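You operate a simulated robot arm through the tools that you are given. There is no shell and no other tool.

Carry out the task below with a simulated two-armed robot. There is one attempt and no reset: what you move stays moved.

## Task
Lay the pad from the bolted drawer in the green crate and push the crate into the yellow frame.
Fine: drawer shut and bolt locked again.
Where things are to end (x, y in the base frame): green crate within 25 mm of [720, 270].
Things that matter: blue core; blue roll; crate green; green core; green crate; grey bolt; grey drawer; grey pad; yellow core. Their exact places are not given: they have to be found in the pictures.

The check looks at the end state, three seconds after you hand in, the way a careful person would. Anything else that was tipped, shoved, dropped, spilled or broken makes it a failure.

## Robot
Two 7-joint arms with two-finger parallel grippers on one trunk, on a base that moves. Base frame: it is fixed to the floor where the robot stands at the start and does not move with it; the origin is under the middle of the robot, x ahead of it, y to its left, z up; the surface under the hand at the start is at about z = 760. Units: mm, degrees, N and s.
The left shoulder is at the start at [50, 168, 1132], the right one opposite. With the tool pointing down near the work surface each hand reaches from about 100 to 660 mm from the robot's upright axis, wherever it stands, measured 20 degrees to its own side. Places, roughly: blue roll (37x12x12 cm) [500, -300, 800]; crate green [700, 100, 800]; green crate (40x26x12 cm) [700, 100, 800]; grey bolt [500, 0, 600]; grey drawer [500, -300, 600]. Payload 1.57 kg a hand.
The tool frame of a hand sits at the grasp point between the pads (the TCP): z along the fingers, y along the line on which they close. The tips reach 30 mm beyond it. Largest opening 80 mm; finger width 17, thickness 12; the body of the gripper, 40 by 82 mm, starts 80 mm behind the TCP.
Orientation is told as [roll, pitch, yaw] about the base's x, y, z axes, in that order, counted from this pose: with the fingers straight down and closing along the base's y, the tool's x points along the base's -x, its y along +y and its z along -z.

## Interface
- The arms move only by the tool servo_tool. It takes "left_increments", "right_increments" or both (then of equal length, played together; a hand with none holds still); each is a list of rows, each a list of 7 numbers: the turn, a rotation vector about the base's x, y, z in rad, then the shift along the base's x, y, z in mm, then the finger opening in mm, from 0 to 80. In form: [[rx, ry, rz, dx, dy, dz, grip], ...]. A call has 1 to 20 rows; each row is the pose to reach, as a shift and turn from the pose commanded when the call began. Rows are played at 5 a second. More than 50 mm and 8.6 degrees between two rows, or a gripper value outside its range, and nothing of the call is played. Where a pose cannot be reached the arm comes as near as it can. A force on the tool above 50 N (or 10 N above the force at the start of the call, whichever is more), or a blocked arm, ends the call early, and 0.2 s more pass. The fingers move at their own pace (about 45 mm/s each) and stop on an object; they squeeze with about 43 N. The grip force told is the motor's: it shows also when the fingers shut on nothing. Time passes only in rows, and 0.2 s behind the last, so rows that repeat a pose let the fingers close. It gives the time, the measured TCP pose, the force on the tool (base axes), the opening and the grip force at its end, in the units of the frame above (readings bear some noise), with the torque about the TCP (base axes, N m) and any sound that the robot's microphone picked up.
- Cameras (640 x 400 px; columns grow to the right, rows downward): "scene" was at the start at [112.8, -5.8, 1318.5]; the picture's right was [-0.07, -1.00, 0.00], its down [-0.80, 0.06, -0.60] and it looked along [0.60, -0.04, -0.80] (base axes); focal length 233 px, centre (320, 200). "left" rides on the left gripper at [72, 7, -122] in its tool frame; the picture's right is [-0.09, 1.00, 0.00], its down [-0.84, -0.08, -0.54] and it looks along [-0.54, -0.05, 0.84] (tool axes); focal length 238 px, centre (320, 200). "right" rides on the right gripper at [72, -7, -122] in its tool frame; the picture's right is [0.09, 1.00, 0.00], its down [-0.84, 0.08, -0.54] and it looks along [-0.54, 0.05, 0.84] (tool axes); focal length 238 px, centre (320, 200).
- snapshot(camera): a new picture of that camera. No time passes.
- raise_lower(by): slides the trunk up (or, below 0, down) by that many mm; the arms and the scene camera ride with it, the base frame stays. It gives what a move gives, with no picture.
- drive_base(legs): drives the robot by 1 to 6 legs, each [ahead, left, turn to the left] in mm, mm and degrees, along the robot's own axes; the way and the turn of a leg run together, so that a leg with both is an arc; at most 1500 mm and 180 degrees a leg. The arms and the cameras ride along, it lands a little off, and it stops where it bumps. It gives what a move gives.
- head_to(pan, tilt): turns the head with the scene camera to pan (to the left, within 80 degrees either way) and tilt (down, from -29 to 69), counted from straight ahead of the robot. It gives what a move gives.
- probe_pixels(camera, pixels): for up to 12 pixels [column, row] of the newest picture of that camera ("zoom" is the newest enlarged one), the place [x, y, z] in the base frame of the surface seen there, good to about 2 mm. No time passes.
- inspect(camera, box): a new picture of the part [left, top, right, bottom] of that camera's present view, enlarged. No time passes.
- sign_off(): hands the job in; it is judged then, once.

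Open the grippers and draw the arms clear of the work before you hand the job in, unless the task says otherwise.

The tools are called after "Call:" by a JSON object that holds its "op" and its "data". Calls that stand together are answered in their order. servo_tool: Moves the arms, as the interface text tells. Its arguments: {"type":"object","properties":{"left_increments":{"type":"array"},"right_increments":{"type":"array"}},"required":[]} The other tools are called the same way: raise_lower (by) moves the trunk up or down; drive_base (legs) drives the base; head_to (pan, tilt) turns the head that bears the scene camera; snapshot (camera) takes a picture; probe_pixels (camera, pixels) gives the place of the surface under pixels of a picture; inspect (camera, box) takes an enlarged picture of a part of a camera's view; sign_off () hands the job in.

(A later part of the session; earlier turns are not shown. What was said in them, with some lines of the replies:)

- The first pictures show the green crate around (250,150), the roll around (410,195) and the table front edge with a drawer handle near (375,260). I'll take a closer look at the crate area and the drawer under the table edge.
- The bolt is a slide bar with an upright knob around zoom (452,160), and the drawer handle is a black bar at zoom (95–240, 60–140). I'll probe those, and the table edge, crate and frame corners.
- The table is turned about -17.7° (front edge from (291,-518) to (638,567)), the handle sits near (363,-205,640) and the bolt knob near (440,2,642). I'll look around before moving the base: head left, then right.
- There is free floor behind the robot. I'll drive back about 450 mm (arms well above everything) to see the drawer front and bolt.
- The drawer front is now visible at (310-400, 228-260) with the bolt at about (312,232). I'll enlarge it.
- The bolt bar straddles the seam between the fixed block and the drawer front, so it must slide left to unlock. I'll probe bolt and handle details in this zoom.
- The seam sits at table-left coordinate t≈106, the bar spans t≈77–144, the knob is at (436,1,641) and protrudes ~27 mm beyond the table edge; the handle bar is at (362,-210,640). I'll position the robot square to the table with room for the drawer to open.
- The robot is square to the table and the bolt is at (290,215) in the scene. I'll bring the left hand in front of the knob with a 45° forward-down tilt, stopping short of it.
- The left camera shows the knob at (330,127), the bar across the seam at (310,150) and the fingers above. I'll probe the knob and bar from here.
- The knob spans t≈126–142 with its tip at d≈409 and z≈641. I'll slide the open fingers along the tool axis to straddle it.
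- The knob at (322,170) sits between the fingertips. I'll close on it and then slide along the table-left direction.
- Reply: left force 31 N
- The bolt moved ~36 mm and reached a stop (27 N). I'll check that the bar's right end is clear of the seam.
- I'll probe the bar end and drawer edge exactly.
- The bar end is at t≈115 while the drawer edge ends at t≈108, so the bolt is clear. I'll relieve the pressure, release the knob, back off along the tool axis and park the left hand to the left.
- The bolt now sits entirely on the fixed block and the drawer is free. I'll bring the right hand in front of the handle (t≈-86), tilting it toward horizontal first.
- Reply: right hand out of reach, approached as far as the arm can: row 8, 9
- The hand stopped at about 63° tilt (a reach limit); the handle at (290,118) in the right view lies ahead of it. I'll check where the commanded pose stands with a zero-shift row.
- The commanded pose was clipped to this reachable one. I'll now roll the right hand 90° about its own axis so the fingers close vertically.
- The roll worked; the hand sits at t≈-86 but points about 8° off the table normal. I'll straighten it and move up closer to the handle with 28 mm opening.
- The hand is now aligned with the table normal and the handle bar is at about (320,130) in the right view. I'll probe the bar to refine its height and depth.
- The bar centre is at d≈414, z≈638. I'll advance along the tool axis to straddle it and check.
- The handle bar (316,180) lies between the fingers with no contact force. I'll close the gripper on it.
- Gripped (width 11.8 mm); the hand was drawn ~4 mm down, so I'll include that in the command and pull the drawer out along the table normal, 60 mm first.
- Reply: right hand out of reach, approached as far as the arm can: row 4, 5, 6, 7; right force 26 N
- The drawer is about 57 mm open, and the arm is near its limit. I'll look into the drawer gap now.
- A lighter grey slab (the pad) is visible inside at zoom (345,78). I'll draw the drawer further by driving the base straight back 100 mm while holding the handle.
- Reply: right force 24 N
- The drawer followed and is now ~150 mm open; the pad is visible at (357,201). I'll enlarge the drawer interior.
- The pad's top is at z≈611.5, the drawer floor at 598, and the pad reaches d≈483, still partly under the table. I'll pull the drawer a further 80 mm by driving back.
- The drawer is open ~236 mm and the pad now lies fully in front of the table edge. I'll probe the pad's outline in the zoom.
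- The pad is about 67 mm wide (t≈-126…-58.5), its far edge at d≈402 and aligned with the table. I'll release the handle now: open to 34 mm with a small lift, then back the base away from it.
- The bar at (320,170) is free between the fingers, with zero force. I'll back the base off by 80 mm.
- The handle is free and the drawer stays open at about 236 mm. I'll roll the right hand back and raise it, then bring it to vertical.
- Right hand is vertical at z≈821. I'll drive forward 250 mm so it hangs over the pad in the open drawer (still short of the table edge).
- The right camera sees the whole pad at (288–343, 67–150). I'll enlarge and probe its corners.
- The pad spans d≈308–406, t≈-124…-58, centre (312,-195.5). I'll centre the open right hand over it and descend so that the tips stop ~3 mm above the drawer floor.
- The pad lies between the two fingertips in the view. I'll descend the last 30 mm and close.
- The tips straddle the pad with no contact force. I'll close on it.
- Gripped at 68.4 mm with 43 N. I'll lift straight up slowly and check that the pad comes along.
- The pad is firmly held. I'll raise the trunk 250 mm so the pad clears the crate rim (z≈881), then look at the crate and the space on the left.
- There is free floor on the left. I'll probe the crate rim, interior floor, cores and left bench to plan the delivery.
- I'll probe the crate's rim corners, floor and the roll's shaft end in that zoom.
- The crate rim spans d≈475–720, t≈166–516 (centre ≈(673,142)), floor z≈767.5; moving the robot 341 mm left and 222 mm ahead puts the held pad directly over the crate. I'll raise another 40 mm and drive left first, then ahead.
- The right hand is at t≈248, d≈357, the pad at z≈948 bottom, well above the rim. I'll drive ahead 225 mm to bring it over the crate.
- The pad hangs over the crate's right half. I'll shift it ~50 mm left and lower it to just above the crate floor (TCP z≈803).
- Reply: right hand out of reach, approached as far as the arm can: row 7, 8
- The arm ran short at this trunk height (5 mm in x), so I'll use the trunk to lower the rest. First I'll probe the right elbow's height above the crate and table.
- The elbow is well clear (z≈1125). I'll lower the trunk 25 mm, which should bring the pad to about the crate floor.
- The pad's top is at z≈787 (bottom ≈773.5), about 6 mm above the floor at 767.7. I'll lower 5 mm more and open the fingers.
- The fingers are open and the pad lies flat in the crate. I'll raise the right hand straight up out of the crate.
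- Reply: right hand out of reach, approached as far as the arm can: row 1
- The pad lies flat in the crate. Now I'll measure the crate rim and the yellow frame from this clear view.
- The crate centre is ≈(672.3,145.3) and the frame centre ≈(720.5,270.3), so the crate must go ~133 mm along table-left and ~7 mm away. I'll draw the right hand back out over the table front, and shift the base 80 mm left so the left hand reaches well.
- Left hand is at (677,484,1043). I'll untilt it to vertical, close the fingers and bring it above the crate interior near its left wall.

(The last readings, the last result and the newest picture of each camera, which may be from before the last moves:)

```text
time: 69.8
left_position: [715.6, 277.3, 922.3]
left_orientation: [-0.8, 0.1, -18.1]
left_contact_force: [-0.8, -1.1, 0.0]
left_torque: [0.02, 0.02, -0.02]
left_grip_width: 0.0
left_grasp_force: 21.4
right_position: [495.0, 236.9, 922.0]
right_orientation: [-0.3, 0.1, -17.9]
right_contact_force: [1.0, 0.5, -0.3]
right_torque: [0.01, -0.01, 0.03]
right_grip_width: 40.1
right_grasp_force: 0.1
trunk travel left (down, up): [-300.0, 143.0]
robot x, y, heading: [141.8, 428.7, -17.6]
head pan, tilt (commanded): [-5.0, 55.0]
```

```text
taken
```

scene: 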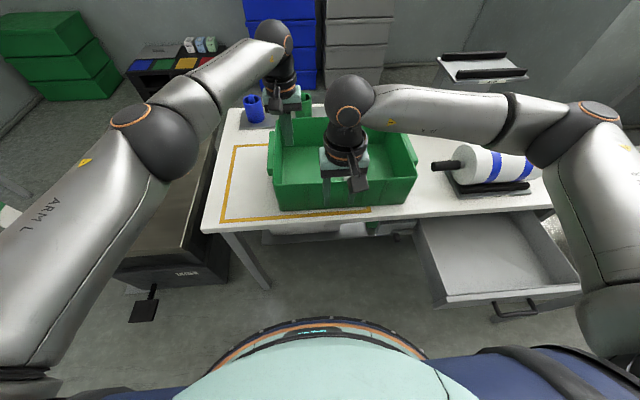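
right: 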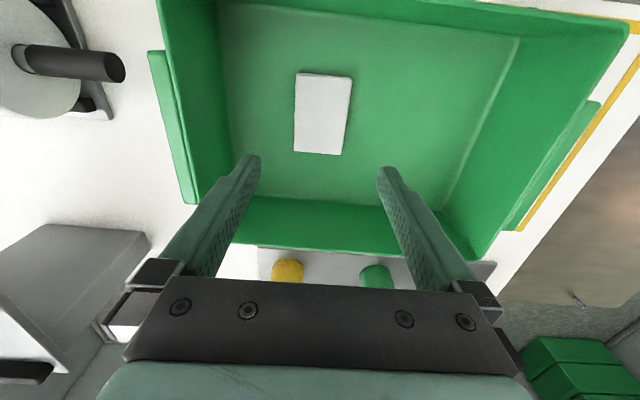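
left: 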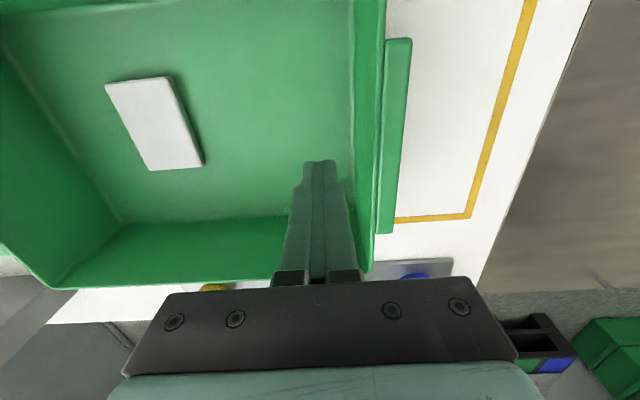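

The closed left fingers hang inside the crate ~17 mm from the left wall (d≈597, t≈482). I'll descend to TCP z≈815.

Call:
{"op": "servo_tool", "data": {"left_increments": [[0, 0, 0, 0, 0, -30, 0], [0, 0, 0, 0, 0, -60, 0], [0, 0, 0, 0, 0, -90, 0], [0, 0, 0, 0, 0, -107, 0], [0, 0, 0, 0, 0, -107, 0]]}}

Call:
{"op": "snapshot", "data": {"camera": "left"}}

Call:
{"op": "inspect", "data": {"camera": "scene", "box": [190, 60, 430, 230]}}

```text
time: 71.0
left_position: [711.2, 279.8, 816.8]
left_orientation: [-0.8, 0.0, -18.0]
left_contact_force: [0.3, 0.4, 0.1]
left_torque: [-0.01, -0.03, -0.01]
left_grip_width: 0.2
left_grasp_force: 21.2
left hand out of reach, approached as far as the arm can: row 4, 5
right_position: [496.4, 236.5, 921.7]
right_orientation: [-0.4, 0.3, -17.9]
right_contact_force: [-0.7, 0.5, 0.0]
right_torque: [0.0, 0.02, 0.0]
right_grip_width: 39.8
right_grasp_force: 0.0
trunk travel left (down, up): [-300.0, 143.0]
robot x, y, heading: [142.1, 424.3, -17.7]
head pan, tilt (commanded): [-5.0, 55.0]
```

```text
taken
```

left: 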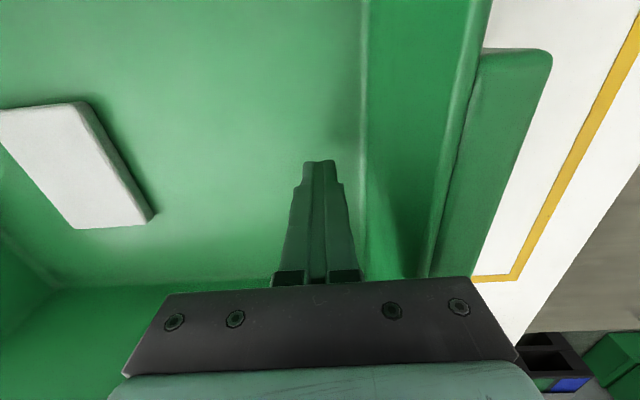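

```text
2.35 times, centred on (310, 145) of scene
```

zoom: 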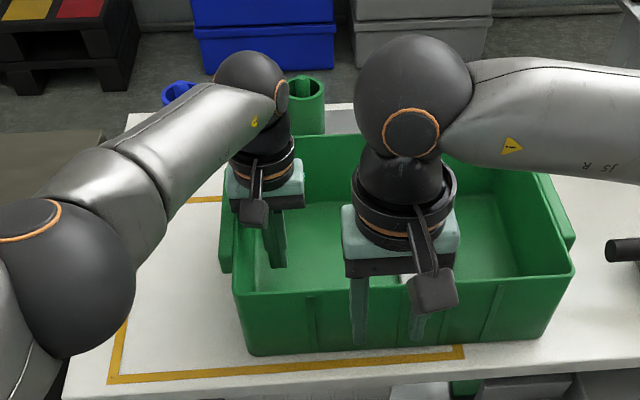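

The hand reached (711,280,817), inside the crate near the left wall; reach improves as it goes left. I'll push in 10 mm steps along the table-left direction, 80 mm first.

Call:
{"op": "servo_tool", "data": {"left_increments": [[0, 0, 0, 3, 9.5, 0, 0], [0, 0, 0, 6.1, 19, 0, 0], [0, 0, 0, 9.2, 28.6, 0, 0], [0, 0, 0, 12.2, 38.1, 0, 0], [0, 0, 0, 15.3, 47.6, 0, 0], [0, 0, 0, 18.3, 57.1, 0, 0], [0, 0, 0, 21.4, 66.6, 0, 0], [0, 0, 0, 24.4, 76.2, 0, 0]]}}

Call:
{"op": "inspect", "data": {"camera": "scene", "box": [190, 60, 430, 230]}}

Call:
{"op": "snapshot", "data": {"camera": "left"}}

```text
time: 72.8
left_position: [737.2, 357.9, 816.1]
left_orientation: [-0.8, -0.1, -18.1]
left_contact_force: [-0.1, -1.7, 0.9]
left_torque: [0.09, -0.01, -0.03]
left_grip_width: 0.0
left_grasp_force: 21.3
right_position: [495.8, 236.6, 921.4]
right_orientation: [-0.4, 0.2, -18.0]
right_contact_force: [-1.1, -0.4, -0.4]
right_torque: [-0.02, -0.01, 0.0]
right_grip_width: 40.2
right_grasp_force: 0.0
trunk travel left (down, up): [-300.0, 143.0]
robot x, y, heading: [144.1, 423.9, -17.5]
head pan, tilt (commanded): [-5.0, 55.0]
```

```text
2.35 times, centred on (310, 145) of scene
```

zoom: 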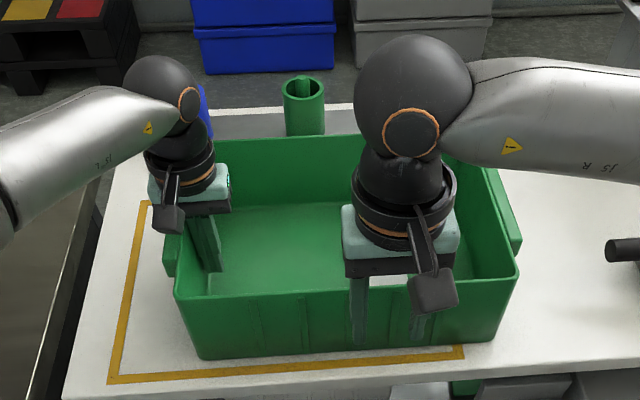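

```text
taken
```

left: 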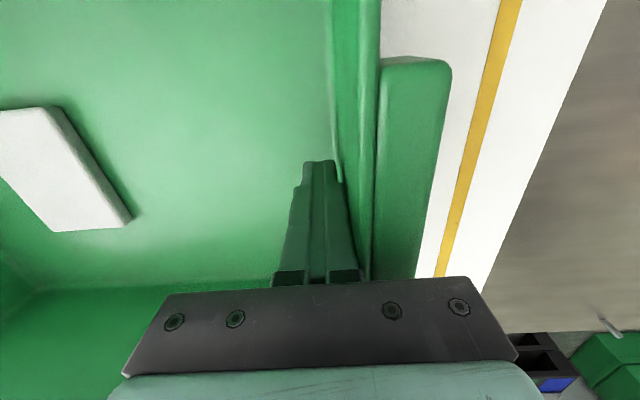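

The crate is moving smoothly with low force. I'll measure its position now from visible rim corners.

Call:
{"op": "probe_pixels", "data": {"camera": "zoom", "pixels": [[515, 270], [179, 294], [490, 162], [500, 200], [260, 140], [175, 270], [517, 240], [152, 210]]}}

Call:
{"op": "probe_pixels", "data": {"camera": "left", "pixels": [[368, 100], [368, 200], [440, 80], [425, 200], [360, 20]]}}

```text
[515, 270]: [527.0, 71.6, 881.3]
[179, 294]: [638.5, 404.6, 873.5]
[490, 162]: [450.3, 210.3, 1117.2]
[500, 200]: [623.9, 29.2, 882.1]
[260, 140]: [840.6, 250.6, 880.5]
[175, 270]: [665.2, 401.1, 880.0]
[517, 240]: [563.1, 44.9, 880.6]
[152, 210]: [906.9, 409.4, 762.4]
```

```text
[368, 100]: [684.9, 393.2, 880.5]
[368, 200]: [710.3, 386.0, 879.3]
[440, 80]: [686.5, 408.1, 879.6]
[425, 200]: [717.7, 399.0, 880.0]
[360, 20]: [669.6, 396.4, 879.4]
```

The wall is following the finger; roughly 65 mm remain. I'll move the right hand aside to the right to clear the view, then measure the crate properly.

Call:
{"op": "servo_tool", "data": {"right_increments": [[0, 0, 0, -15, -47, 0, 40], [0, 0, 0, -34, -92, 0, 40], [0, 0, 0, -53, -137, 0, 40], [0, 0, 0, -75, -182, 0, 40], [0, 0, 0, -95, -227, 0, 40]]}}

Call:
{"op": "inspect", "data": {"camera": "scene", "box": [200, 90, 420, 230]}}

```text
time: 74.0
left_position: [736.3, 356.2, 815.5]
left_orientation: [-0.9, 0.0, -18.1]
left_contact_force: [-0.5, -0.2, -1.1]
left_torque: [0.0, 0.03, 0.0]
left_grip_width: 0.0
left_grasp_force: 21.2
right_position: [401.4, 8.9, 924.0]
right_orientation: [-0.3, 0.0, -17.9]
right_contact_force: [0.4, 0.6, -0.4]
right_torque: [-0.01, -0.02, 0.0]
right_grip_width: 40.0
right_grasp_force: 0.1
trunk travel left (down, up): [-300.0, 143.0]
robot x, y, heading: [142.0, 423.8, -17.8]
head pan, tilt (commanded): [-5.0, 55.0]
```

```text
2.86 times, centred on (310, 160) of scene
```

zoom: 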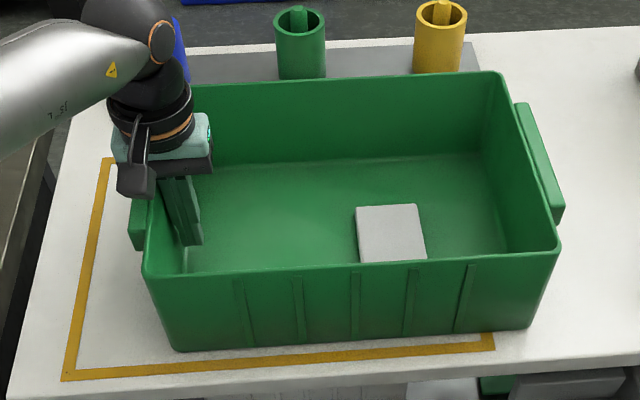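

Clear view now: rim corners at FR (557,247), FL (148,274), BR (496,75). I'll probe them and the frame's corners again.

Call:
{"op": "probe_pixels", "data": {"camera": "zoom", "pixels": [[557, 247], [148, 273], [496, 75], [350, 266], [400, 262], [500, 77], [552, 245], [153, 271], [400, 78], [300, 82], [510, 110], [540, 190]]}}

```text
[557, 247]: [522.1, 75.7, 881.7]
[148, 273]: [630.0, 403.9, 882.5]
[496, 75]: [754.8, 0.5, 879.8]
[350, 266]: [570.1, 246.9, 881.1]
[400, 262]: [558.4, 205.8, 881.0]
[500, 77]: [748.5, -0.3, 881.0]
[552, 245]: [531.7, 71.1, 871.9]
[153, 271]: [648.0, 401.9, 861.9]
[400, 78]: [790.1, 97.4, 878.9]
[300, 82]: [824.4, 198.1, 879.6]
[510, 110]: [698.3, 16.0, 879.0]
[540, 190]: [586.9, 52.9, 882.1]
```

The crate centre is now ≈(691.5,202) with unchanged heading; remaining shift ≈(28,68). I'll push the rest in small steps.

Call:
{"op": "servo_tool", "data": {"left_increments": [[0, 0, 0, 3.5, 10, 0, 0], [0, 0, 0, 7, 20, 0, 0], [0, 0, 0, 10.6, 30, 0, 0], [0, 0, 0, 14, 40, 0, 0], [0, 0, 0, 17.6, 50, 0, 0], [0, 0, 0, 21, 60, 0, 0], [0, 0, 0, 23.9, 68, 0, 0], [0, 0, 0, 23.9, 68, 0, 0]]}}

Call:
{"op": "inspect", "data": {"camera": "scene", "box": [200, 90, 420, 230]}}

```text
time: 75.8
left_position: [761.4, 424.3, 817.5]
left_orientation: [-0.8, -0.1, -18.2]
left_contact_force: [0.1, -2.2, 0.9]
left_torque: [0.13, -0.05, -0.02]
left_grip_width: 0.0
left_grasp_force: 21.5
right_position: [401.9, 10.1, 922.5]
right_orientation: [-0.2, 0.2, -17.9]
right_contact_force: [-0.5, 0.2, 0.1]
right_torque: [0.01, 0.0, 0.01]
right_grip_width: 40.0
right_grasp_force: 0.0
trunk travel left (down, up): [-300.0, 143.0]
robot x, y, heading: [142.0, 426.6, -17.6]
head pan, tilt (commanded): [-5.0, 55.0]
```

```text
2.86 times, centred on (310, 160) of scene
```

zoom: 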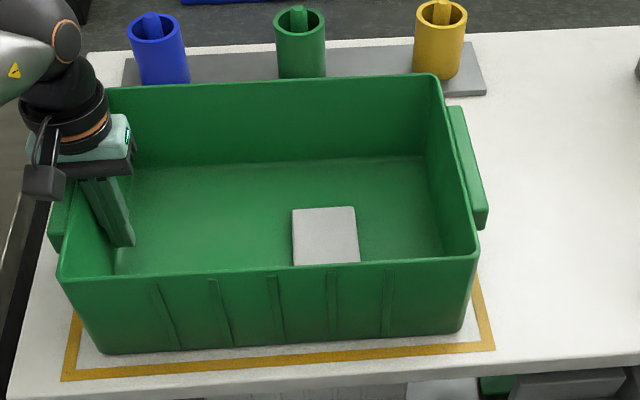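

The crate now sits in the frame region. I'll probe its rim corners and the frame again.

Call:
{"op": "probe_pixels", "data": {"camera": "zoom", "pixels": [[474, 257], [63, 278], [432, 77], [110, 92], [250, 268], [300, 266], [300, 80], [480, 210], [55, 240], [492, 346], [66, 377], [478, 285]]}}

```text
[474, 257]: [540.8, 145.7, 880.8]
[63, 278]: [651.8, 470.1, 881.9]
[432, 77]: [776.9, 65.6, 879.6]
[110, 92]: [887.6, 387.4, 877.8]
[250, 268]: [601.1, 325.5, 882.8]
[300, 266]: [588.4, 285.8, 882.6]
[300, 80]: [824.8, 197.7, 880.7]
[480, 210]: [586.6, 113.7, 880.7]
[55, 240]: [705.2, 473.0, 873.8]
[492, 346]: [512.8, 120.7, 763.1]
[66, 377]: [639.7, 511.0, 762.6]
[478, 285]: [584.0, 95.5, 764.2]
```

The crate centre is now ≈(714,267), about 6 mm from the target and inside the frame. I'll back the left finger off the wall and lift it out of the crate.

Call:
{"op": "servo_tool", "data": {"left_increments": [[0, 0, 0, -3, -9.5, 0, 0], [0, 0, 0, -6, -19, 10, 0], [0, 0, 0, -6, -19, 50, 0], [0, 0, 0, -6, -19, 90, 0], [0, 0, 0, -6, -19, 130, 0], [0, 0, 0, -6, -19, 170, 0]]}}

Call:
{"op": "snapshot", "data": {"camera": "scene"}}

Call:
{"op": "snapshot", "data": {"camera": "left"}}

```text
time: 77.2
left_position: [755.3, 404.1, 985.4]
left_orientation: [-0.8, 0.1, -18.1]
left_contact_force: [-0.3, -0.4, 0.1]
left_torque: [0.05, -0.01, 0.0]
left_grip_width: 0.2
left_grasp_force: 22.1
right_position: [402.3, 9.6, 923.5]
right_orientation: [-0.3, 0.1, -17.9]
right_contact_force: [-0.1, 0.3, -0.2]
right_torque: [-0.01, 0.0, -0.01]
right_grip_width: 39.8
right_grasp_force: 0.0
trunk travel left (down, up): [-300.0, 143.0]
robot x, y, heading: [145.1, 421.5, -17.8]
head pan, tilt (commanded): [-5.0, 55.0]
```

```text
taken
```

scene: 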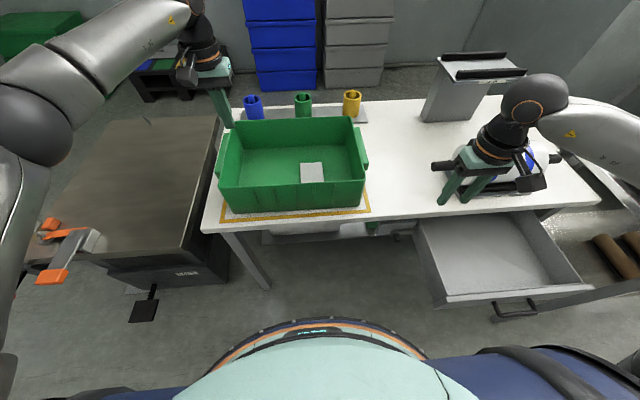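

```text
taken
```

left: 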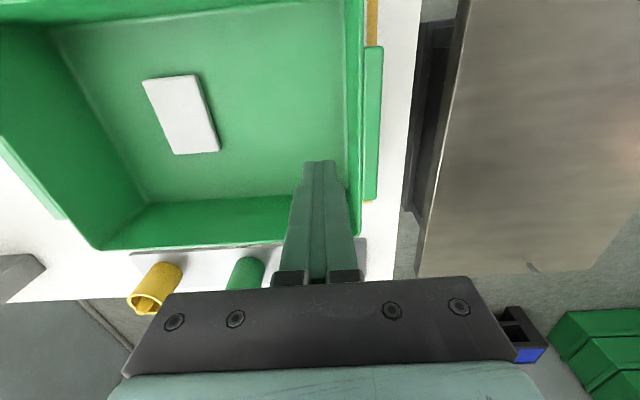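

The crate sits in the frame with the pad inside. Next: back away and return in front of the drawer (which is still open), hands staying high.

Call:
{"op": "drive_base", "data": {"legs": [[-218, 0, 0]]}}

Call:
{"op": "drive_base", "data": {"legs": [[0, -418, 0]]}}

Call:
{"op": "head_to", "data": {"pan": 0, "tilt": 50}}

Call:
{"op": "snapshot", "data": {"camera": "scene"}}

```text
time: 78.9
left_position: [551.2, 470.4, 987.0]
left_orientation: [-0.8, 0.0, -18.0]
left_contact_force: [-0.3, -0.4, 0.2]
left_torque: [0.02, -0.02, 0.01]
left_grip_width: 0.0
left_grasp_force: 21.4
right_position: [198.2, 74.4, 924.6]
right_orientation: [-0.2, 0.1, -17.9]
right_contact_force: [-0.6, 0.6, 0.2]
right_torque: [0.0, -0.02, 0.04]
right_grip_width: 40.2
right_grasp_force: 0.1
trunk travel left (down, up): [-300.0, 143.0]
robot x, y, heading: [-60.1, 491.6, -17.5]
head pan, tilt (commanded): [-5.0, 55.0]
```

```text
time: 83.0
left_position: [426.9, 78.5, 984.6]
left_orientation: [-0.8, 0.0, -18.4]
left_contact_force: [0.9, 0.3, 0.1]
left_torque: [-0.01, 0.0, 0.01]
left_grip_width: 0.0
left_grasp_force: 21.1
right_position: [72.3, -314.6, 923.6]
right_orientation: [-0.3, 0.2, -18.2]
right_contact_force: [-0.5, 0.6, -0.4]
right_torque: [0.0, -0.02, 0.02]
right_grip_width: 40.0
right_grasp_force: 0.2
trunk travel left (down, up): [-300.0, 143.0]
robot x, y, heading: [-184.9, 101.7, -17.9]
head pan, tilt (commanded): [-5.0, 55.0]
```

```text
time: 83.7
left_position: [427.6, 77.6, 984.4]
left_orientation: [-0.8, 0.0, -18.3]
left_contact_force: [0.4, 0.1, 0.8]
left_torque: [-0.03, 0.02, 0.01]
left_grip_width: 0.1
left_grasp_force: 20.6
right_position: [70.5, -314.2, 923.2]
right_orientation: [-0.3, 0.1, -18.3]
right_contact_force: [0.5, -0.5, -0.2]
right_torque: [0.02, -0.01, 0.01]
right_grip_width: 40.1
right_grasp_force: 0.0
trunk travel left (down, up): [-300.0, 143.0]
robot x, y, heading: [-186.5, 98.7, -17.8]
head pan, tilt (commanded): [0.0, 50.0]
```

```text
taken
```

scene: 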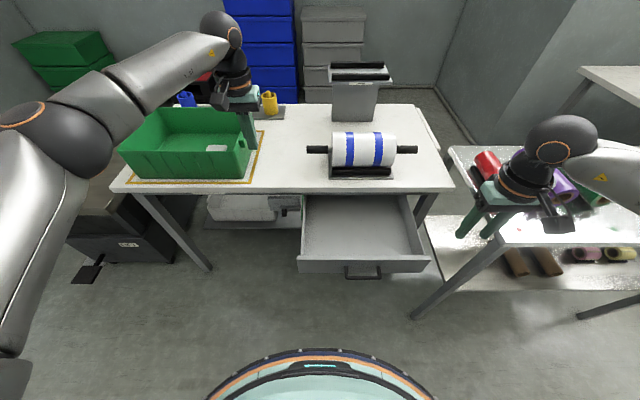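

Both hands are high and the drawer is right ahead with its handle at (363,270). I'll bring the right hand (fingers closed, tilted 20°) in front of the handle's centre line, and tilt the left hand 45° beside the bolt, then lower the trunk.

Call:
{"op": "servo_tool", "data": {"right_increments": [[-0.0213, -0.0665, 0, 3.5, 39, 0, 20], [-0.0426, -0.133, 0, 6.9, 78, 0, 0], [-0.0639, -0.1994, 0, 10.4, 117, 0, 0], [-0.0852, -0.2659, 0, 13.8, 156, 0, 0], [-0.1065, -0.3323, 0, 17.3, 195, 0, 0], [-0.1065, -0.3323, 0, 17.3, 195, 0, 0], [-0.1065, -0.3323, 0, 17.3, 195, 0, 0]], "left_increments": [[-0.0342, -0.1068, 0, -12, 5, 0, 20], [-0.0684, -0.2136, 0, -24, 10, 0, 40], [-0.1026, -0.3204, 0, -36, 15, 0, 40], [-0.1368, -0.4272, 0, -48, 20, 0, 40], [-0.171, -0.534, 0, -60, 24, 0, 40], [-0.2052, -0.6408, 0, -60, 24, 0, 40], [-0.2394, -0.7476, 0, -60, 24, 0, 40]]}}

Call:
{"op": "raise_lower", "data": {"by": -200}}

Call:
{"op": "snapshot", "data": {"camera": "right"}}

Call:
{"op": "snapshot", "data": {"camera": "scene"}}

```text
time: 85.2
left_position: [367.0, 103.4, 985.1]
left_orientation: [-0.2, -45.1, -18.6]
left_contact_force: [-0.2, 0.3, 0.5]
left_torque: [-0.01, 0.01, 0.0]
left_grip_width: 39.9
left_grasp_force: 0.0
right_position: [89.1, -120.5, 924.6]
right_orientation: [-0.1, -20.0, -18.2]
right_contact_force: [-0.4, 0.4, 0.1]
right_torque: [-0.04, 0.02, -0.02]
right_grip_width: 0.1
right_grasp_force: 21.5
trunk travel left (down, up): [-300.0, 143.0]
robot x, y, heading: [-185.4, 100.2, -17.8]
head pan, tilt (commanded): [0.0, 50.0]
```

```text
time: 87.4
left_position: [368.1, 102.5, 785.8]
left_orientation: [-0.1, -45.1, -18.6]
left_contact_force: [-0.6, 0.9, 0.2]
left_torque: [-0.06, 0.02, -0.01]
left_grip_width: 40.1
left_grasp_force: 0.0
right_position: [88.2, -120.1, 724.1]
right_orientation: [-0.1, -19.8, -18.1]
right_contact_force: [0.5, 0.5, 0.5]
right_torque: [0.0, -0.02, 0.04]
right_grip_width: 0.3
right_grasp_force: 21.6
trunk travel left (down, up): [-100.0, 343.0]
robot x, y, heading: [-185.3, 101.1, -17.8]
head pan, tilt (commanded): [0.0, 50.0]
```

```text
taken
```

right: 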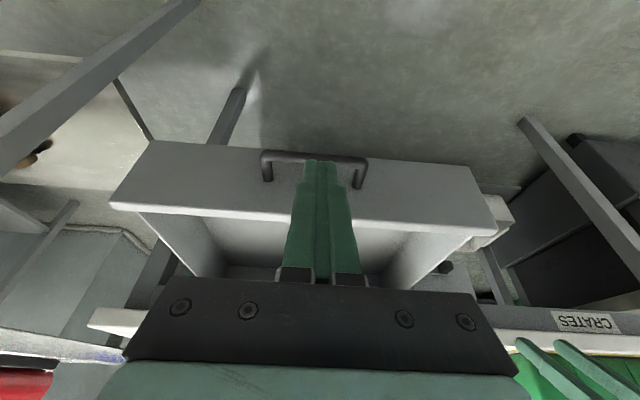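

```text
taken
```

scene: 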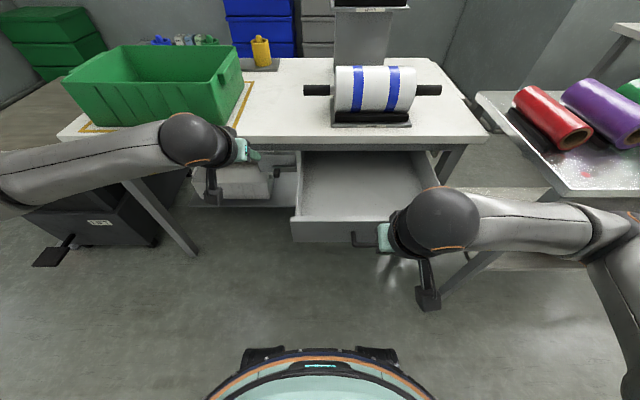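

The right finger is centred on the handle (t≈-87), about 50 mm in front of the bar. I'll lower to z≈650 and advance close to the bar.

Call:
{"op": "servo_tool", "data": {"right_increments": [[0, 0, 0, 0, 0, -30, 0], [0, 0, 0, 0, 0, -60, 0], [0, 0, 0, 0, 0, -74, 0], [0, 0, 0, 14.3, -4.6, -74, 0], [0, 0, 0, 26.7, -8.5, -74, 0], [0, 0, 0, 26.7, -8.5, -74, 0]]}}

Call:
{"op": "snapshot", "data": {"camera": "right"}}

Call:
{"op": "inspect", "data": {"camera": "scene", "box": [280, 140, 460, 310]}}

```text
time: 88.8
left_position: [367.8, 101.8, 785.3]
left_orientation: [-0.3, -45.0, -18.6]
left_contact_force: [-0.3, 0.3, 0.1]
left_torque: [0.0, 0.02, 0.03]
left_grip_width: 40.0
left_grasp_force: 0.0
right_position: [115.5, -129.8, 649.0]
right_orientation: [-0.1, -19.8, -18.1]
right_contact_force: [-0.1, 0.9, -0.4]
right_torque: [-0.02, -0.02, 0.0]
right_grip_width: 0.3
right_grasp_force: 21.3
trunk travel left (down, up): [-100.0, 343.0]
robot x, y, heading: [-185.9, 102.9, -18.0]
head pan, tilt (commanded): [0.0, 50.0]
```

```text
taken
```

right: 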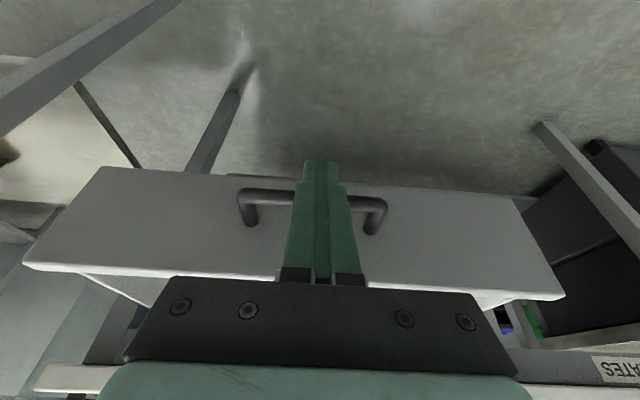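

```text
2.35 times, centred on (370, 225) of scene
```

zoom: 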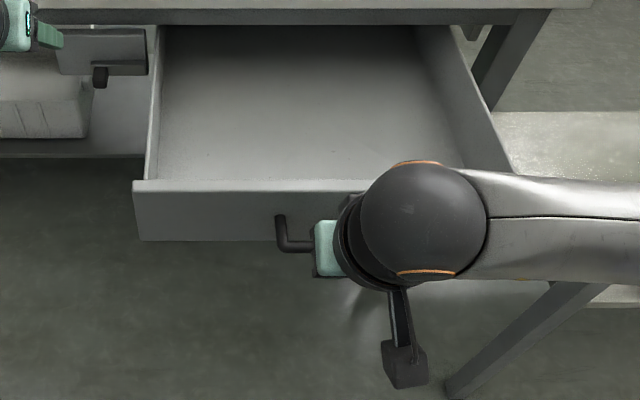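

The finger sits just in front of the bar at its centre. I'll push the drawer in along the table normal, 224 mm in gentle steps.

Call:
{"op": "servo_tool", "data": {"right_increments": [[0, 0, 0, 13.3, -4.3, 0, 0], [0, 0, 0, 26.7, -8.5, 0, 0], [0, 0, 0, 40, -12.8, 0, 0], [0, 0, 0, 53.3, -17.1, 0, 0], [0, 0, 0, 66.6, -21.4, 0, 0], [0, 0, 0, 80, -25.6, 0, 0], [0, 0, 0, 93.3, -29.9, 0, 0], [0, 0, 0, 106.6, -34.2, 0, 0], [0, 0, 0, 120, -38.4, 0, 0], [0, 0, 0, 133.3, -42.7, 0, 0], [0, 0, 0, 146.6, -47, 0, 0], [0, 0, 0, 160, -51.2, 0, 0], [0, 0, 0, 173.3, -55.5, 0, 0], [0, 0, 0, 186.6, -59.8, 0, 0], [0, 0, 0, 200, -64.1, 0, 0], [0, 0, 0, 213.2, -68.3, 0, 0]]}}

Call:
{"op": "snapshot", "data": {"camera": "right"}}

Call:
{"op": "inspect", "data": {"camera": "scene", "box": [260, 130, 460, 255]}}

```text
time: 92.2
left_position: [367.0, 101.8, 785.6]
left_orientation: [-0.1, -45.0, -18.6]
left_contact_force: [1.4, -0.4, 0.7]
left_torque: [-0.02, -0.02, 0.0]
left_grip_width: 40.1
left_grasp_force: 0.1
right_position: [328.4, -196.4, 649.2]
right_orientation: [-0.1, -20.0, -18.2]
right_contact_force: [0.3, 0.6, 0.0]
right_torque: [-0.01, 0.04, 0.0]
right_grip_width: 0.1
right_grasp_force: 21.3
trunk travel left (down, up): [-100.0, 343.0]
robot x, y, heading: [-185.4, 103.4, -18.1]
head pan, tilt (commanded): [0.0, 50.0]
```

```text
taken
```

right: 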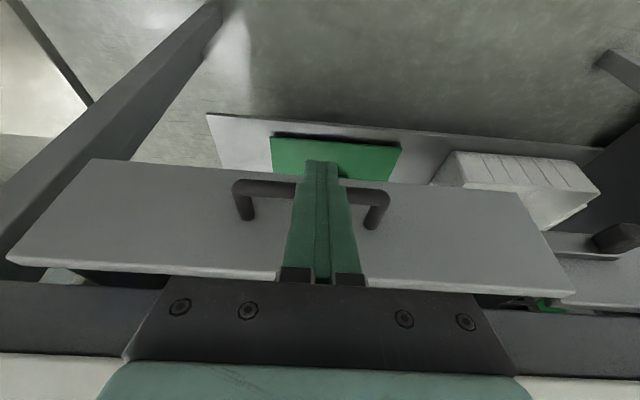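

```text
3.20 times, centred on (360, 192) of scene
```

zoom: 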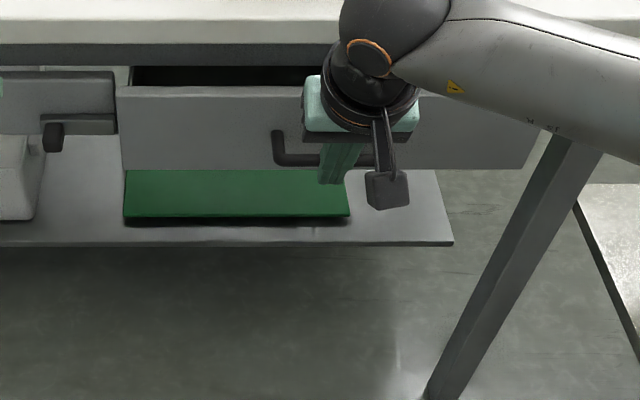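

The drawer is nearly shut, ~22 mm left. I'll push on in 4 mm steps and watch the force.

Call:
{"op": "servo_tool", "data": {"right_increments": [[0, 0, 0, 3.8, -1.2, 0, 0], [0, 0, 0, 7.6, -2.4, 0, 0], [0, 0, 0, 11.4, -3.7, 0, 0], [0, 0, 0, 15.2, -4.9, 0, 0], [0, 0, 0, 19, -6.1, 0, 0], [0, 0, 0, 21.9, -7, 0, 0], [0, 0, 0, 21.9, -7, 0, 0]]}}

Call:
{"op": "inspect", "data": {"camera": "scene", "box": [260, 130, 460, 255]}}

Call:
{"op": "snapshot", "data": {"camera": "left"}}

```text
time: 93.8
left_position: [367.4, 102.7, 785.7]
left_orientation: [-0.2, -45.1, -18.6]
left_contact_force: [0.7, 0.2, 0.1]
left_torque: [-0.01, 0.01, -0.01]
left_grip_width: 40.1
left_grasp_force: 0.0
right_position: [347.6, -203.7, 648.3]
right_orientation: [0.0, -19.6, -18.0]
right_contact_force: [-21.3, 5.5, -0.3]
right_torque: [0.05, 0.35, -0.01]
right_grip_width: 0.3
right_grasp_force: 21.8
trunk travel left (down, up): [-100.0, 343.0]
robot x, y, heading: [-185.6, 101.8, -18.0]
head pan, tilt (commanded): [0.0, 50.0]
```

```text
3.20 times, centred on (360, 192) of scene
```

zoom: 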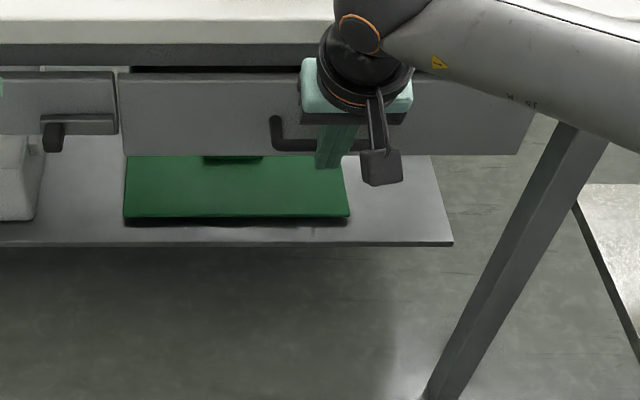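

```text
taken
```

left: 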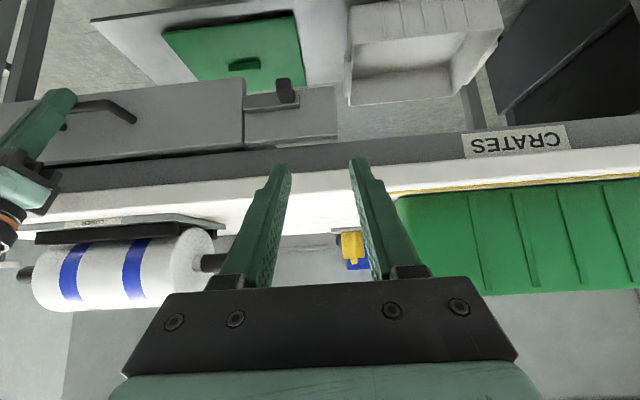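

The push force rose to 21 N, so the drawer is on its stop. I'll verify the drawer face is flush with the fixed block in the left view.

Call:
{"op": "inspect", "data": {"camera": "left", "box": [180, 60, 360, 172]}}

Call:
{"op": "probe_pixels", "data": {"camera": "zoom", "pixels": [[215, 150], [100, 180], [260, 200], [480, 160], [375, 90], [375, 120], [240, 145], [420, 150], [230, 130], [245, 250]]}}

```text
3.56 times, centred on (270, 116) of left
```

zoom: 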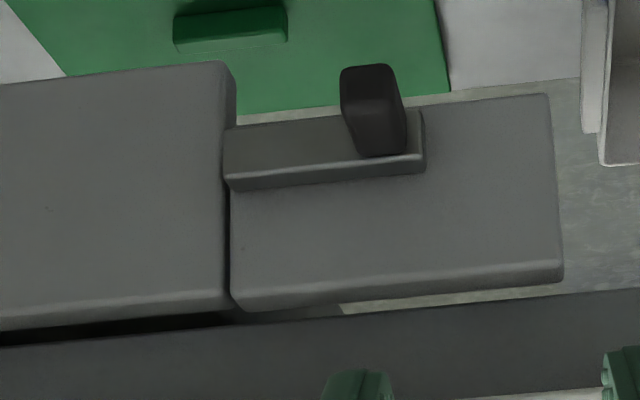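

```text
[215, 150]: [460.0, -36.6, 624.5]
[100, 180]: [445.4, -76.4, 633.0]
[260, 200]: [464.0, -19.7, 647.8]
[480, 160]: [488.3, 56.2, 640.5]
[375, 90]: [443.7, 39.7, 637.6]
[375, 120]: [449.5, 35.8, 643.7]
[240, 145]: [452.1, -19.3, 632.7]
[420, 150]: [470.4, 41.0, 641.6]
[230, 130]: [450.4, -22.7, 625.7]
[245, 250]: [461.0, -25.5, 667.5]
```

The drawer face (d≈448) is flush with the fixed block (d≈447.7), and the knob is at t≈171. With the right hand still holding the drawer shut, I'll bring the left fingers around the knob.

Call:
{"op": "servo_tool", "data": {"left_increments": [[0, 0, 0.005, 3.2, -14.5, -22, 40], [0, 0, 0.01, 6.4, -29, -44, 40], [0, 0, 0.015, 9.6, -43.6, -65.7, 40], [0, 0, 0.015, 9.6, -43.6, -65.7, 40]]}}

Call:
{"op": "snapshot", "data": {"camera": "left"}}

```text
time: 94.8
left_position: [376.2, 58.9, 719.0]
left_orientation: [-0.2, -45.1, -17.7]
left_contact_force: [0.5, -0.4, -0.5]
left_torque: [0.02, -0.02, 0.02]
left_grip_width: 40.1
left_grasp_force: 0.1
right_position: [348.6, -202.7, 648.0]
right_orientation: [-0.1, -19.4, -18.2]
right_contact_force: [-25.5, 7.9, -4.6]
right_torque: [0.0, 0.51, -0.06]
right_grip_width: 0.0
right_grasp_force: 21.1
trunk travel left (down, up): [-100.0, 343.0]
robot x, y, heading: [-184.1, 101.2, -17.9]
head pan, tilt (commanded): [0.0, 50.0]
```

```text
taken
```

left: 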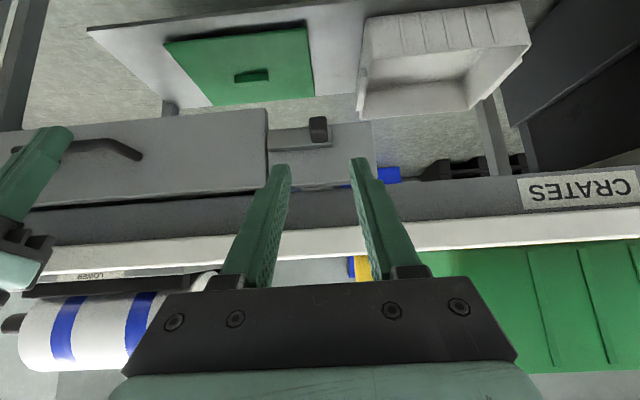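

The hand is lined up with the knob (318,128) at t≈171. I'll advance along the tool axis to straddle it.

Call:
{"op": "servo_tool", "data": {"left_increments": [[0, 0, 0, 19.5, -6.3, -21, 40], [0, 0, 0, 39, -12.5, -43, 40], [0, 0, 0, 58.5, -18.8, -64, 40], [0, 0, 0, 58.5, -18.8, -64, 40]]}}

Call:
{"op": "snapshot", "data": {"camera": "left"}}

```text
time: 95.8
left_position: [434.8, 40.1, 656.8]
left_orientation: [-0.2, -45.0, -17.8]
left_contact_force: [-0.3, 0.0, -0.4]
left_torque: [0.01, 0.03, 0.02]
left_grip_width: 40.2
left_grasp_force: 0.0
right_position: [347.6, -201.8, 649.0]
right_orientation: [0.0, -19.3, -18.4]
right_contact_force: [-25.6, 9.9, -3.6]
right_torque: [0.06, 0.51, -0.02]
right_grip_width: 0.2
right_grasp_force: 21.3
trunk travel left (down, up): [-100.0, 343.0]
robot x, y, heading: [-182.4, 103.2, -17.8]
head pan, tilt (commanded): [0.0, 50.0]
```

```text
taken
```

left: 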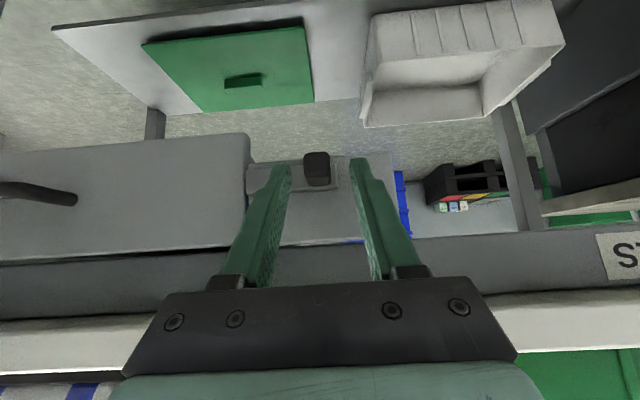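

The knob (317,168) is between the fingertips. I'll close on it and slide right by ~38 mm back to the locked position.

Call:
{"op": "servo_tool", "data": {"left_increments": [[0, 0, 0, 0, 0, 0, 20], [0, 0, 0, 0, 0, 0, 5], [0, 0, 0, 0, 0, 0, 5], [0, 0, 0, 0, 0, 0, 5]]}}

Call:
{"op": "servo_tool", "data": {"left_increments": [[0, 0, 0, -1.5, -4.8, 0, 5], [0, 0, 0, -3, -9.5, 0, 5], [0, 0, 0, -4.6, -14.3, 0, 5], [0, 0, 0, -6.1, -19, 0, 5], [0, 0, 0, -7.6, -23.8, 0, 5], [0, 0, 0, -9.2, -28.6, 0, 5], [0, 0, 0, -10.7, -33.3, 0, 5], [0, 0, 0, -12.2, -38.1, 0, 5], [0, 0, 0, -13, -40.5, 0, 5]]}}

Call:
{"op": "inspect", "data": {"camera": "left", "box": [190, 100, 430, 250]}}

```text
time: 96.8
left_position: [435.7, 40.9, 655.9]
left_orientation: [-0.2, -45.0, -17.9]
left_contact_force: [-1.2, -4.5, -2.3]
left_torque: [-0.09, -0.17, -0.09]
left_grip_width: 17.6
left_grasp_force: 32.2
right_position: [349.8, -202.8, 649.5]
right_orientation: [0.1, -19.4, -18.3]
right_contact_force: [-24.9, 11.7, -4.3]
right_torque: [-0.09, 0.53, -0.09]
right_grip_width: 0.1
right_grasp_force: 21.3
trunk travel left (down, up): [-100.0, 343.0]
robot x, y, heading: [-186.4, 104.5, -18.1]
head pan, tilt (commanded): [0.0, 50.0]
```

```text
time: 98.8
left_position: [424.2, 4.3, 656.6]
left_orientation: [0.2, -44.9, -17.5]
left_contact_force: [-10.8, 22.9, 5.9]
left_torque: [0.48, 0.39, 0.11]
left_grip_width: 17.5
left_grasp_force: 31.7
right_position: [347.9, -202.9, 649.1]
right_orientation: [-0.1, -19.5, -18.3]
right_contact_force: [-21.2, 4.7, -9.4]
right_torque: [0.42, 0.35, 0.06]
right_grip_width: 0.0
right_grasp_force: 20.9
trunk travel left (down, up): [-100.0, 343.0]
robot x, y, heading: [-185.8, 104.4, -17.9]
head pan, tilt (commanded): [0.0, 50.0]
```

```text
2.67 times, centred on (310, 175) of left
```

zoom: 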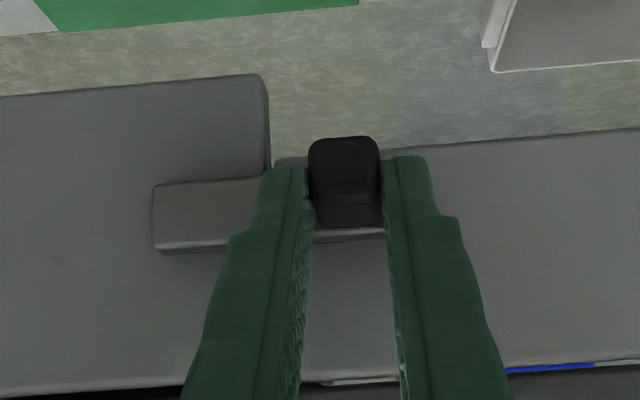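

The bolt moved 38 mm back to its original stop (23 N). I'll verify the bar end's position relative to the seam.

Call:
{"op": "probe_pixels", "data": {"camera": "zoom", "pixels": [[158, 215], [158, 240], [262, 130], [275, 300], [60, 200], [500, 200]]}}

```text
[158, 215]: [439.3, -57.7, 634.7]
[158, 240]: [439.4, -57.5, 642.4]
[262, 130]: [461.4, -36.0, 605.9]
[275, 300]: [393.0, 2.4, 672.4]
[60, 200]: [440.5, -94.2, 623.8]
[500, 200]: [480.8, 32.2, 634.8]
```

The bar end is back at t≈78 (originally ≈77), overlapping the drawer by ~29 mm: locked. I'll relieve the pressure, release the knob and back the left hand off along its axis.

Call:
{"op": "servo_tool", "data": {"left_increments": [[0, 0, 0, 0.8, 2.4, 0, 5], [0, 0, 0, 0.8, 2.4, 0, 40], [0, 0, 0, 0.8, 2.4, 0, 40], [0, 0, 0, 0.8, 2.4, 0, 40], [0, 0, 0, -18.3, 8.5, 21, 40], [0, 0, 0, -37, 14.6, 43, 40], [0, 0, 0, -56, 20.7, 65, 40], [0, 0, 0, -68, 52, 85, 40], [0, 0, 0, -80, 83, 105, 40], [0, 0, 0, -92, 115, 125, 40]]}}

Call:
{"op": "servo_tool", "data": {"right_increments": [[0, 0, 0, -5, 1.6, 0, 0], [0, 0, 0, -14.3, 4.6, 0, 0], [0, 0, 0, -28.6, 9.2, 0, 0], [0, 0, 0, -57, 18.3, 10, 0], [0, 0, 0, -86, 27.5, 30, 0], [0, 0, 0, -114, 36.6, 60, 0]]}}

Call:
{"op": "snapshot", "data": {"camera": "scene"}}

Call:
{"op": "snapshot", "data": {"camera": "left"}}

```text
time: 101.0
left_position: [330.5, 114.7, 779.3]
left_orientation: [-0.1, -45.0, -17.8]
left_contact_force: [0.9, -0.2, -0.3]
left_torque: [0.01, 0.04, 0.0]
left_grip_width: 40.0
left_grasp_force: 0.1
right_position: [348.3, -203.1, 649.4]
right_orientation: [-0.1, -19.4, -18.4]
right_contact_force: [-24.6, 10.1, -4.4]
right_torque: [-0.16, 0.59, -0.04]
right_grip_width: 0.1
right_grasp_force: 21.1
trunk travel left (down, up): [-100.0, 343.0]
robot x, y, heading: [-187.1, 104.1, -18.1]
head pan, tilt (commanded): [0.0, 50.0]
```

```text
time: 102.4
left_position: [331.6, 115.1, 780.9]
left_orientation: [-0.2, -45.0, -17.7]
left_contact_force: [0.5, 0.0, 0.1]
left_torque: [0.0, 0.02, -0.01]
left_grip_width: 40.0
left_grasp_force: 0.1
right_position: [235.8, -170.3, 708.0]
right_orientation: [-0.1, -19.9, -18.4]
right_contact_force: [-0.7, 0.9, 0.7]
right_torque: [-0.01, 0.01, -0.05]
right_grip_width: 0.0
right_grasp_force: 21.3
trunk travel left (down, up): [-100.0, 343.0]
robot x, y, heading: [-187.5, 99.8, -17.7]
head pan, tilt (commanded): [0.0, 50.0]
```

```text
taken
```

scene: 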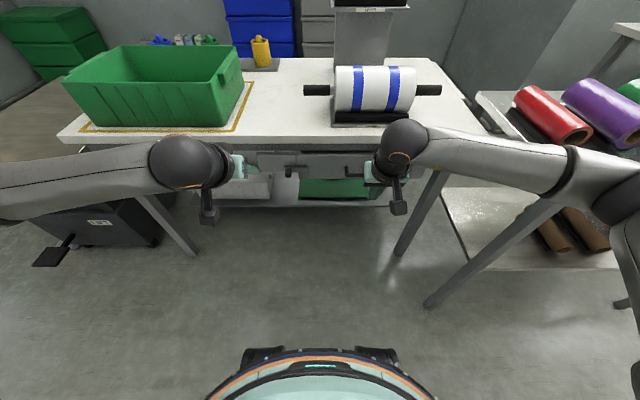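

```text
taken
```

left: 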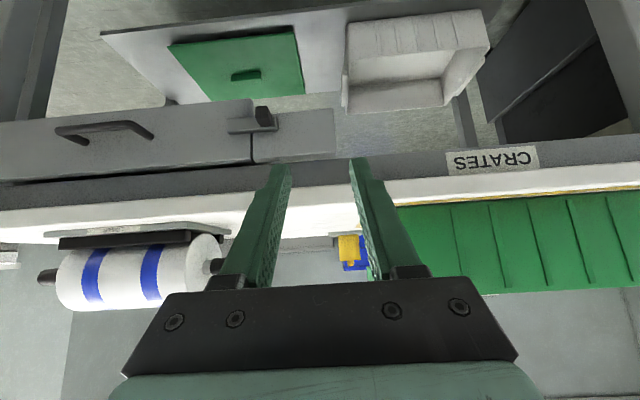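

The bolt straddles the seam again and the drawer is shut. I'll open the right gripper, back the robot away and raise the trunk for a final check of everything.

Call:
{"op": "servo_tool", "data": {"right_increments": [[0, 0, 0, -10, 3, 10, 40], [0, 0, 0, -20, 6, 20, 70], [0, 0, 0, -20, 6, 20, 70]]}}

Call:
{"op": "drive_base", "data": {"legs": [[-200, 0, 0]]}}

Call:
{"op": "raise_lower", "data": {"by": 300}}

Call:
{"op": "head_to", "data": {"pan": 12, "tilt": 38}}

Call:
{"op": "snapshot", "data": {"camera": "scene"}}

```text
time: 103.2
left_position: [330.8, 113.5, 779.0]
left_orientation: [-0.2, -45.1, -17.7]
left_contact_force: [-0.3, -0.3, 0.1]
left_torque: [0.03, 0.03, -0.03]
left_grip_width: 40.1
left_grasp_force: 0.1
right_position: [216.0, -162.7, 728.2]
right_orientation: [-0.1, -19.7, -18.3]
right_contact_force: [0.3, 0.4, -0.1]
right_torque: [0.02, 0.01, 0.01]
right_grip_width: 65.6
right_grasp_force: 0.1
trunk travel left (down, up): [-100.0, 343.0]
robot x, y, heading: [-186.5, 105.3, -18.1]
head pan, tilt (commanded): [0.0, 50.0]
```

```text
time: 104.8
left_position: [141.0, 174.0, 779.5]
left_orientation: [-0.1, -45.0, -17.9]
left_contact_force: [0.2, -0.4, 0.6]
left_torque: [0.0, 0.0, -0.02]
left_grip_width: 40.1
left_grasp_force: 0.0
right_position: [27.3, -100.8, 728.6]
right_orientation: [-0.1, -19.8, -18.4]
right_contact_force: [0.4, -0.2, 0.2]
right_torque: [-0.01, 0.01, 0.02]
right_grip_width: 70.2
right_grasp_force: 0.0
trunk travel left (down, up): [-100.0, 343.0]
robot x, y, heading: [-374.2, 162.7, -18.1]
head pan, tilt (commanded): [0.0, 50.0]
```

```text
time: 107.8
left_position: [141.8, 174.7, 1079.2]
left_orientation: [-0.2, -44.9, -17.9]
left_contact_force: [-0.8, 0.8, -0.3]
left_torque: [0.06, 0.0, -0.01]
left_grip_width: 39.7
left_grasp_force: 0.1
right_position: [26.2, -101.9, 1028.9]
right_orientation: [0.0, -19.8, -18.4]
right_contact_force: [0.6, 0.0, -0.1]
right_torque: [-0.02, 0.0, -0.01]
right_grip_width: 69.9
right_grasp_force: 0.1
trunk travel left (down, up): [-400.0, 43.0]
robot x, y, heading: [-372.1, 159.3, -18.0]
head pan, tilt (commanded): [0.0, 50.0]
```

```text
time: 108.6
left_position: [141.2, 175.5, 1079.8]
left_orientation: [-0.2, -45.0, -17.9]
left_contact_force: [0.0, -0.2, 0.1]
left_torque: [0.01, -0.02, -0.01]
left_grip_width: 39.9
left_grasp_force: 0.1
right_position: [27.0, -100.8, 1027.4]
right_orientation: [-0.1, -19.9, -18.4]
right_contact_force: [0.0, 0.3, 0.3]
right_torque: [-0.02, 0.02, 0.02]
right_grip_width: 70.2
right_grasp_force: 0.2
trunk travel left (down, up): [-400.0, 43.0]
robot x, y, heading: [-377.1, 161.5, -18.4]
head pan, tilt (commanded): [12.0, 38.0]
```

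```text
taken
```

scene: 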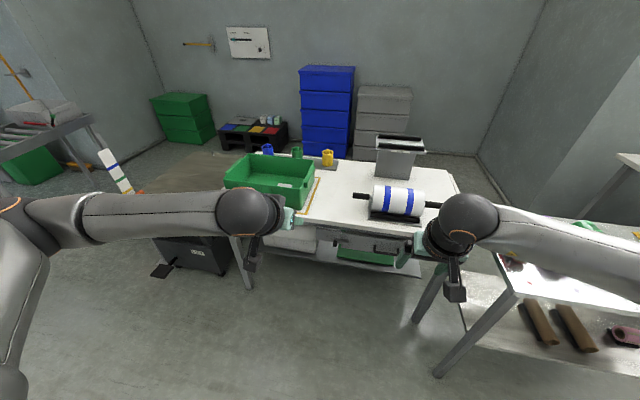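

I'll enlarge the crate and the drawer/bolt areas.

Call:
{"op": "inspect", "data": {"camera": "scene", "box": [300, 200, 440, 290]}}

Call:
{"op": "inspect", "data": {"camera": "scene", "box": [210, 130, 370, 230]}}

Call:
{"op": "probe_pixels", "data": {"camera": "zoom", "pixels": [[62, 182], [134, 99], [413, 125], [372, 205], [395, 170], [250, 110], [250, 195], [275, 120]]}}

```text
4.44 times, centred on (370, 245) of scene
```

zoom: 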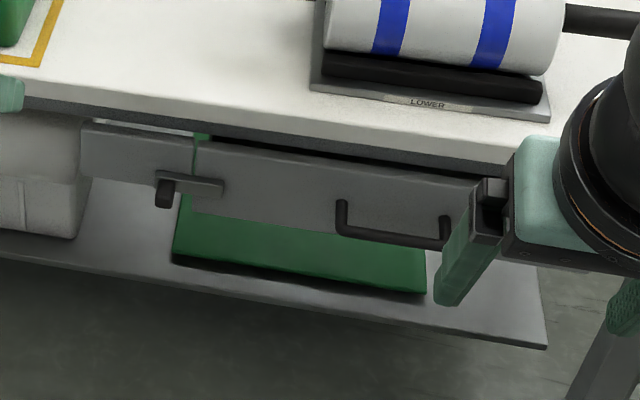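

```text
4.00 times, centred on (290, 180) of scene
```

zoom: 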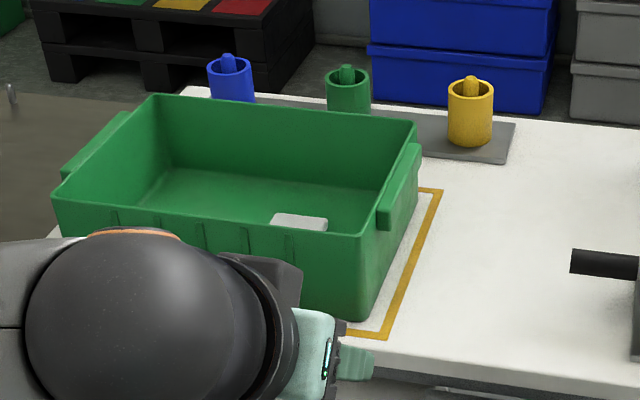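

```text
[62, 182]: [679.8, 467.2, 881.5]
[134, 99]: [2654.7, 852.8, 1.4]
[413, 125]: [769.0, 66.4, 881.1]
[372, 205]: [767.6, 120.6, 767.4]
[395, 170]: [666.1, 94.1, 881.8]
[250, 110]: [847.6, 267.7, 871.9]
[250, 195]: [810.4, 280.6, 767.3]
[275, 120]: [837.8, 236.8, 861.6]
```

The drawer is shut with the bolt across the seam, and the crate stands in the frame. A last precise probe of the four rim corners.

Call:
{"op": "probe_pixels", "data": {"camera": "zoom", "pixels": [[363, 234], [415, 122], [154, 96], [55, 194], [200, 215], [280, 107], [384, 337], [436, 192], [298, 220]]}}

```text
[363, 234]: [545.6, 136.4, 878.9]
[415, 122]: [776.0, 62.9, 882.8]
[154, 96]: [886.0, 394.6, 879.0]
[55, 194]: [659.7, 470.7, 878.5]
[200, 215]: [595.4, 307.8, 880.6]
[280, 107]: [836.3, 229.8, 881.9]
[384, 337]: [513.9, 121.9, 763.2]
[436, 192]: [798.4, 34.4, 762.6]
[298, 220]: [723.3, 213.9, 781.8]
```

The crate centre measures ≈(717,266), 5 mm from the target, with the pad flat inside (top z≈782). I'll open both grippers fully before handing in.

Call:
{"op": "servo_tool", "data": {"left_increments": [[0, 0, 0, 0, 0, 0, 80], [0, 0, 0, 0, 0, 0, 80], [0, 0, 0, 0, 0, 0, 80]], "right_increments": [[0, 0, 0, 0, 0, 0, 80], [0, 0, 0, 0, 0, 0, 80], [0, 0, 0, 0, 0, 0, 80]]}}

```text
time: 109.4
left_position: [141.7, 174.6, 1080.2]
left_orientation: [-0.3, -45.0, -17.9]
left_contact_force: [-0.1, -0.2, 0.1]
left_torque: [0.0, 0.0, 0.05]
left_grip_width: 80.1
left_grasp_force: 0.0
right_position: [25.5, -101.9, 1029.1]
right_orientation: [-0.1, -19.9, -18.4]
right_contact_force: [-0.8, 0.1, -0.6]
right_torque: [-0.01, 0.01, 0.04]
right_grip_width: 80.1
right_grasp_force: 0.0
trunk travel left (down, up): [-400.0, 43.0]
robot x, y, heading: [-372.4, 160.1, -17.7]
head pan, tilt (commanded): [12.0, 38.0]
```

Both grippers are open and well clear of the table. The pad is in the crate, the crate is in the frame, and the drawer is shut and bolted, so I'm handing in.

Call:
{"op": "sign_off", "data": {}}

```text
The job is handed in.
```

The pad is in the green crate, the crate is inside the yellow frame, and the drawer is shut and bolted again. I've handed the job in; I don't have the verdict yet.

- **Crate:** its centre measured about (717, 266), roughly 5 mm from the target of (720, 270).
- **Pad:** it lies flat on the crate floor.
- **Drawer and bolt:** the drawer front is flush with the fixed block beside it. The bolt bar is back at its starting position, overlapping the drawer by about 29 mm.
- **Everything else:** the blue roll and the blue, green and yellow cores were never touched and looked undisturbed in the last pictures. Both grippers are open and the arms are clear of the table.
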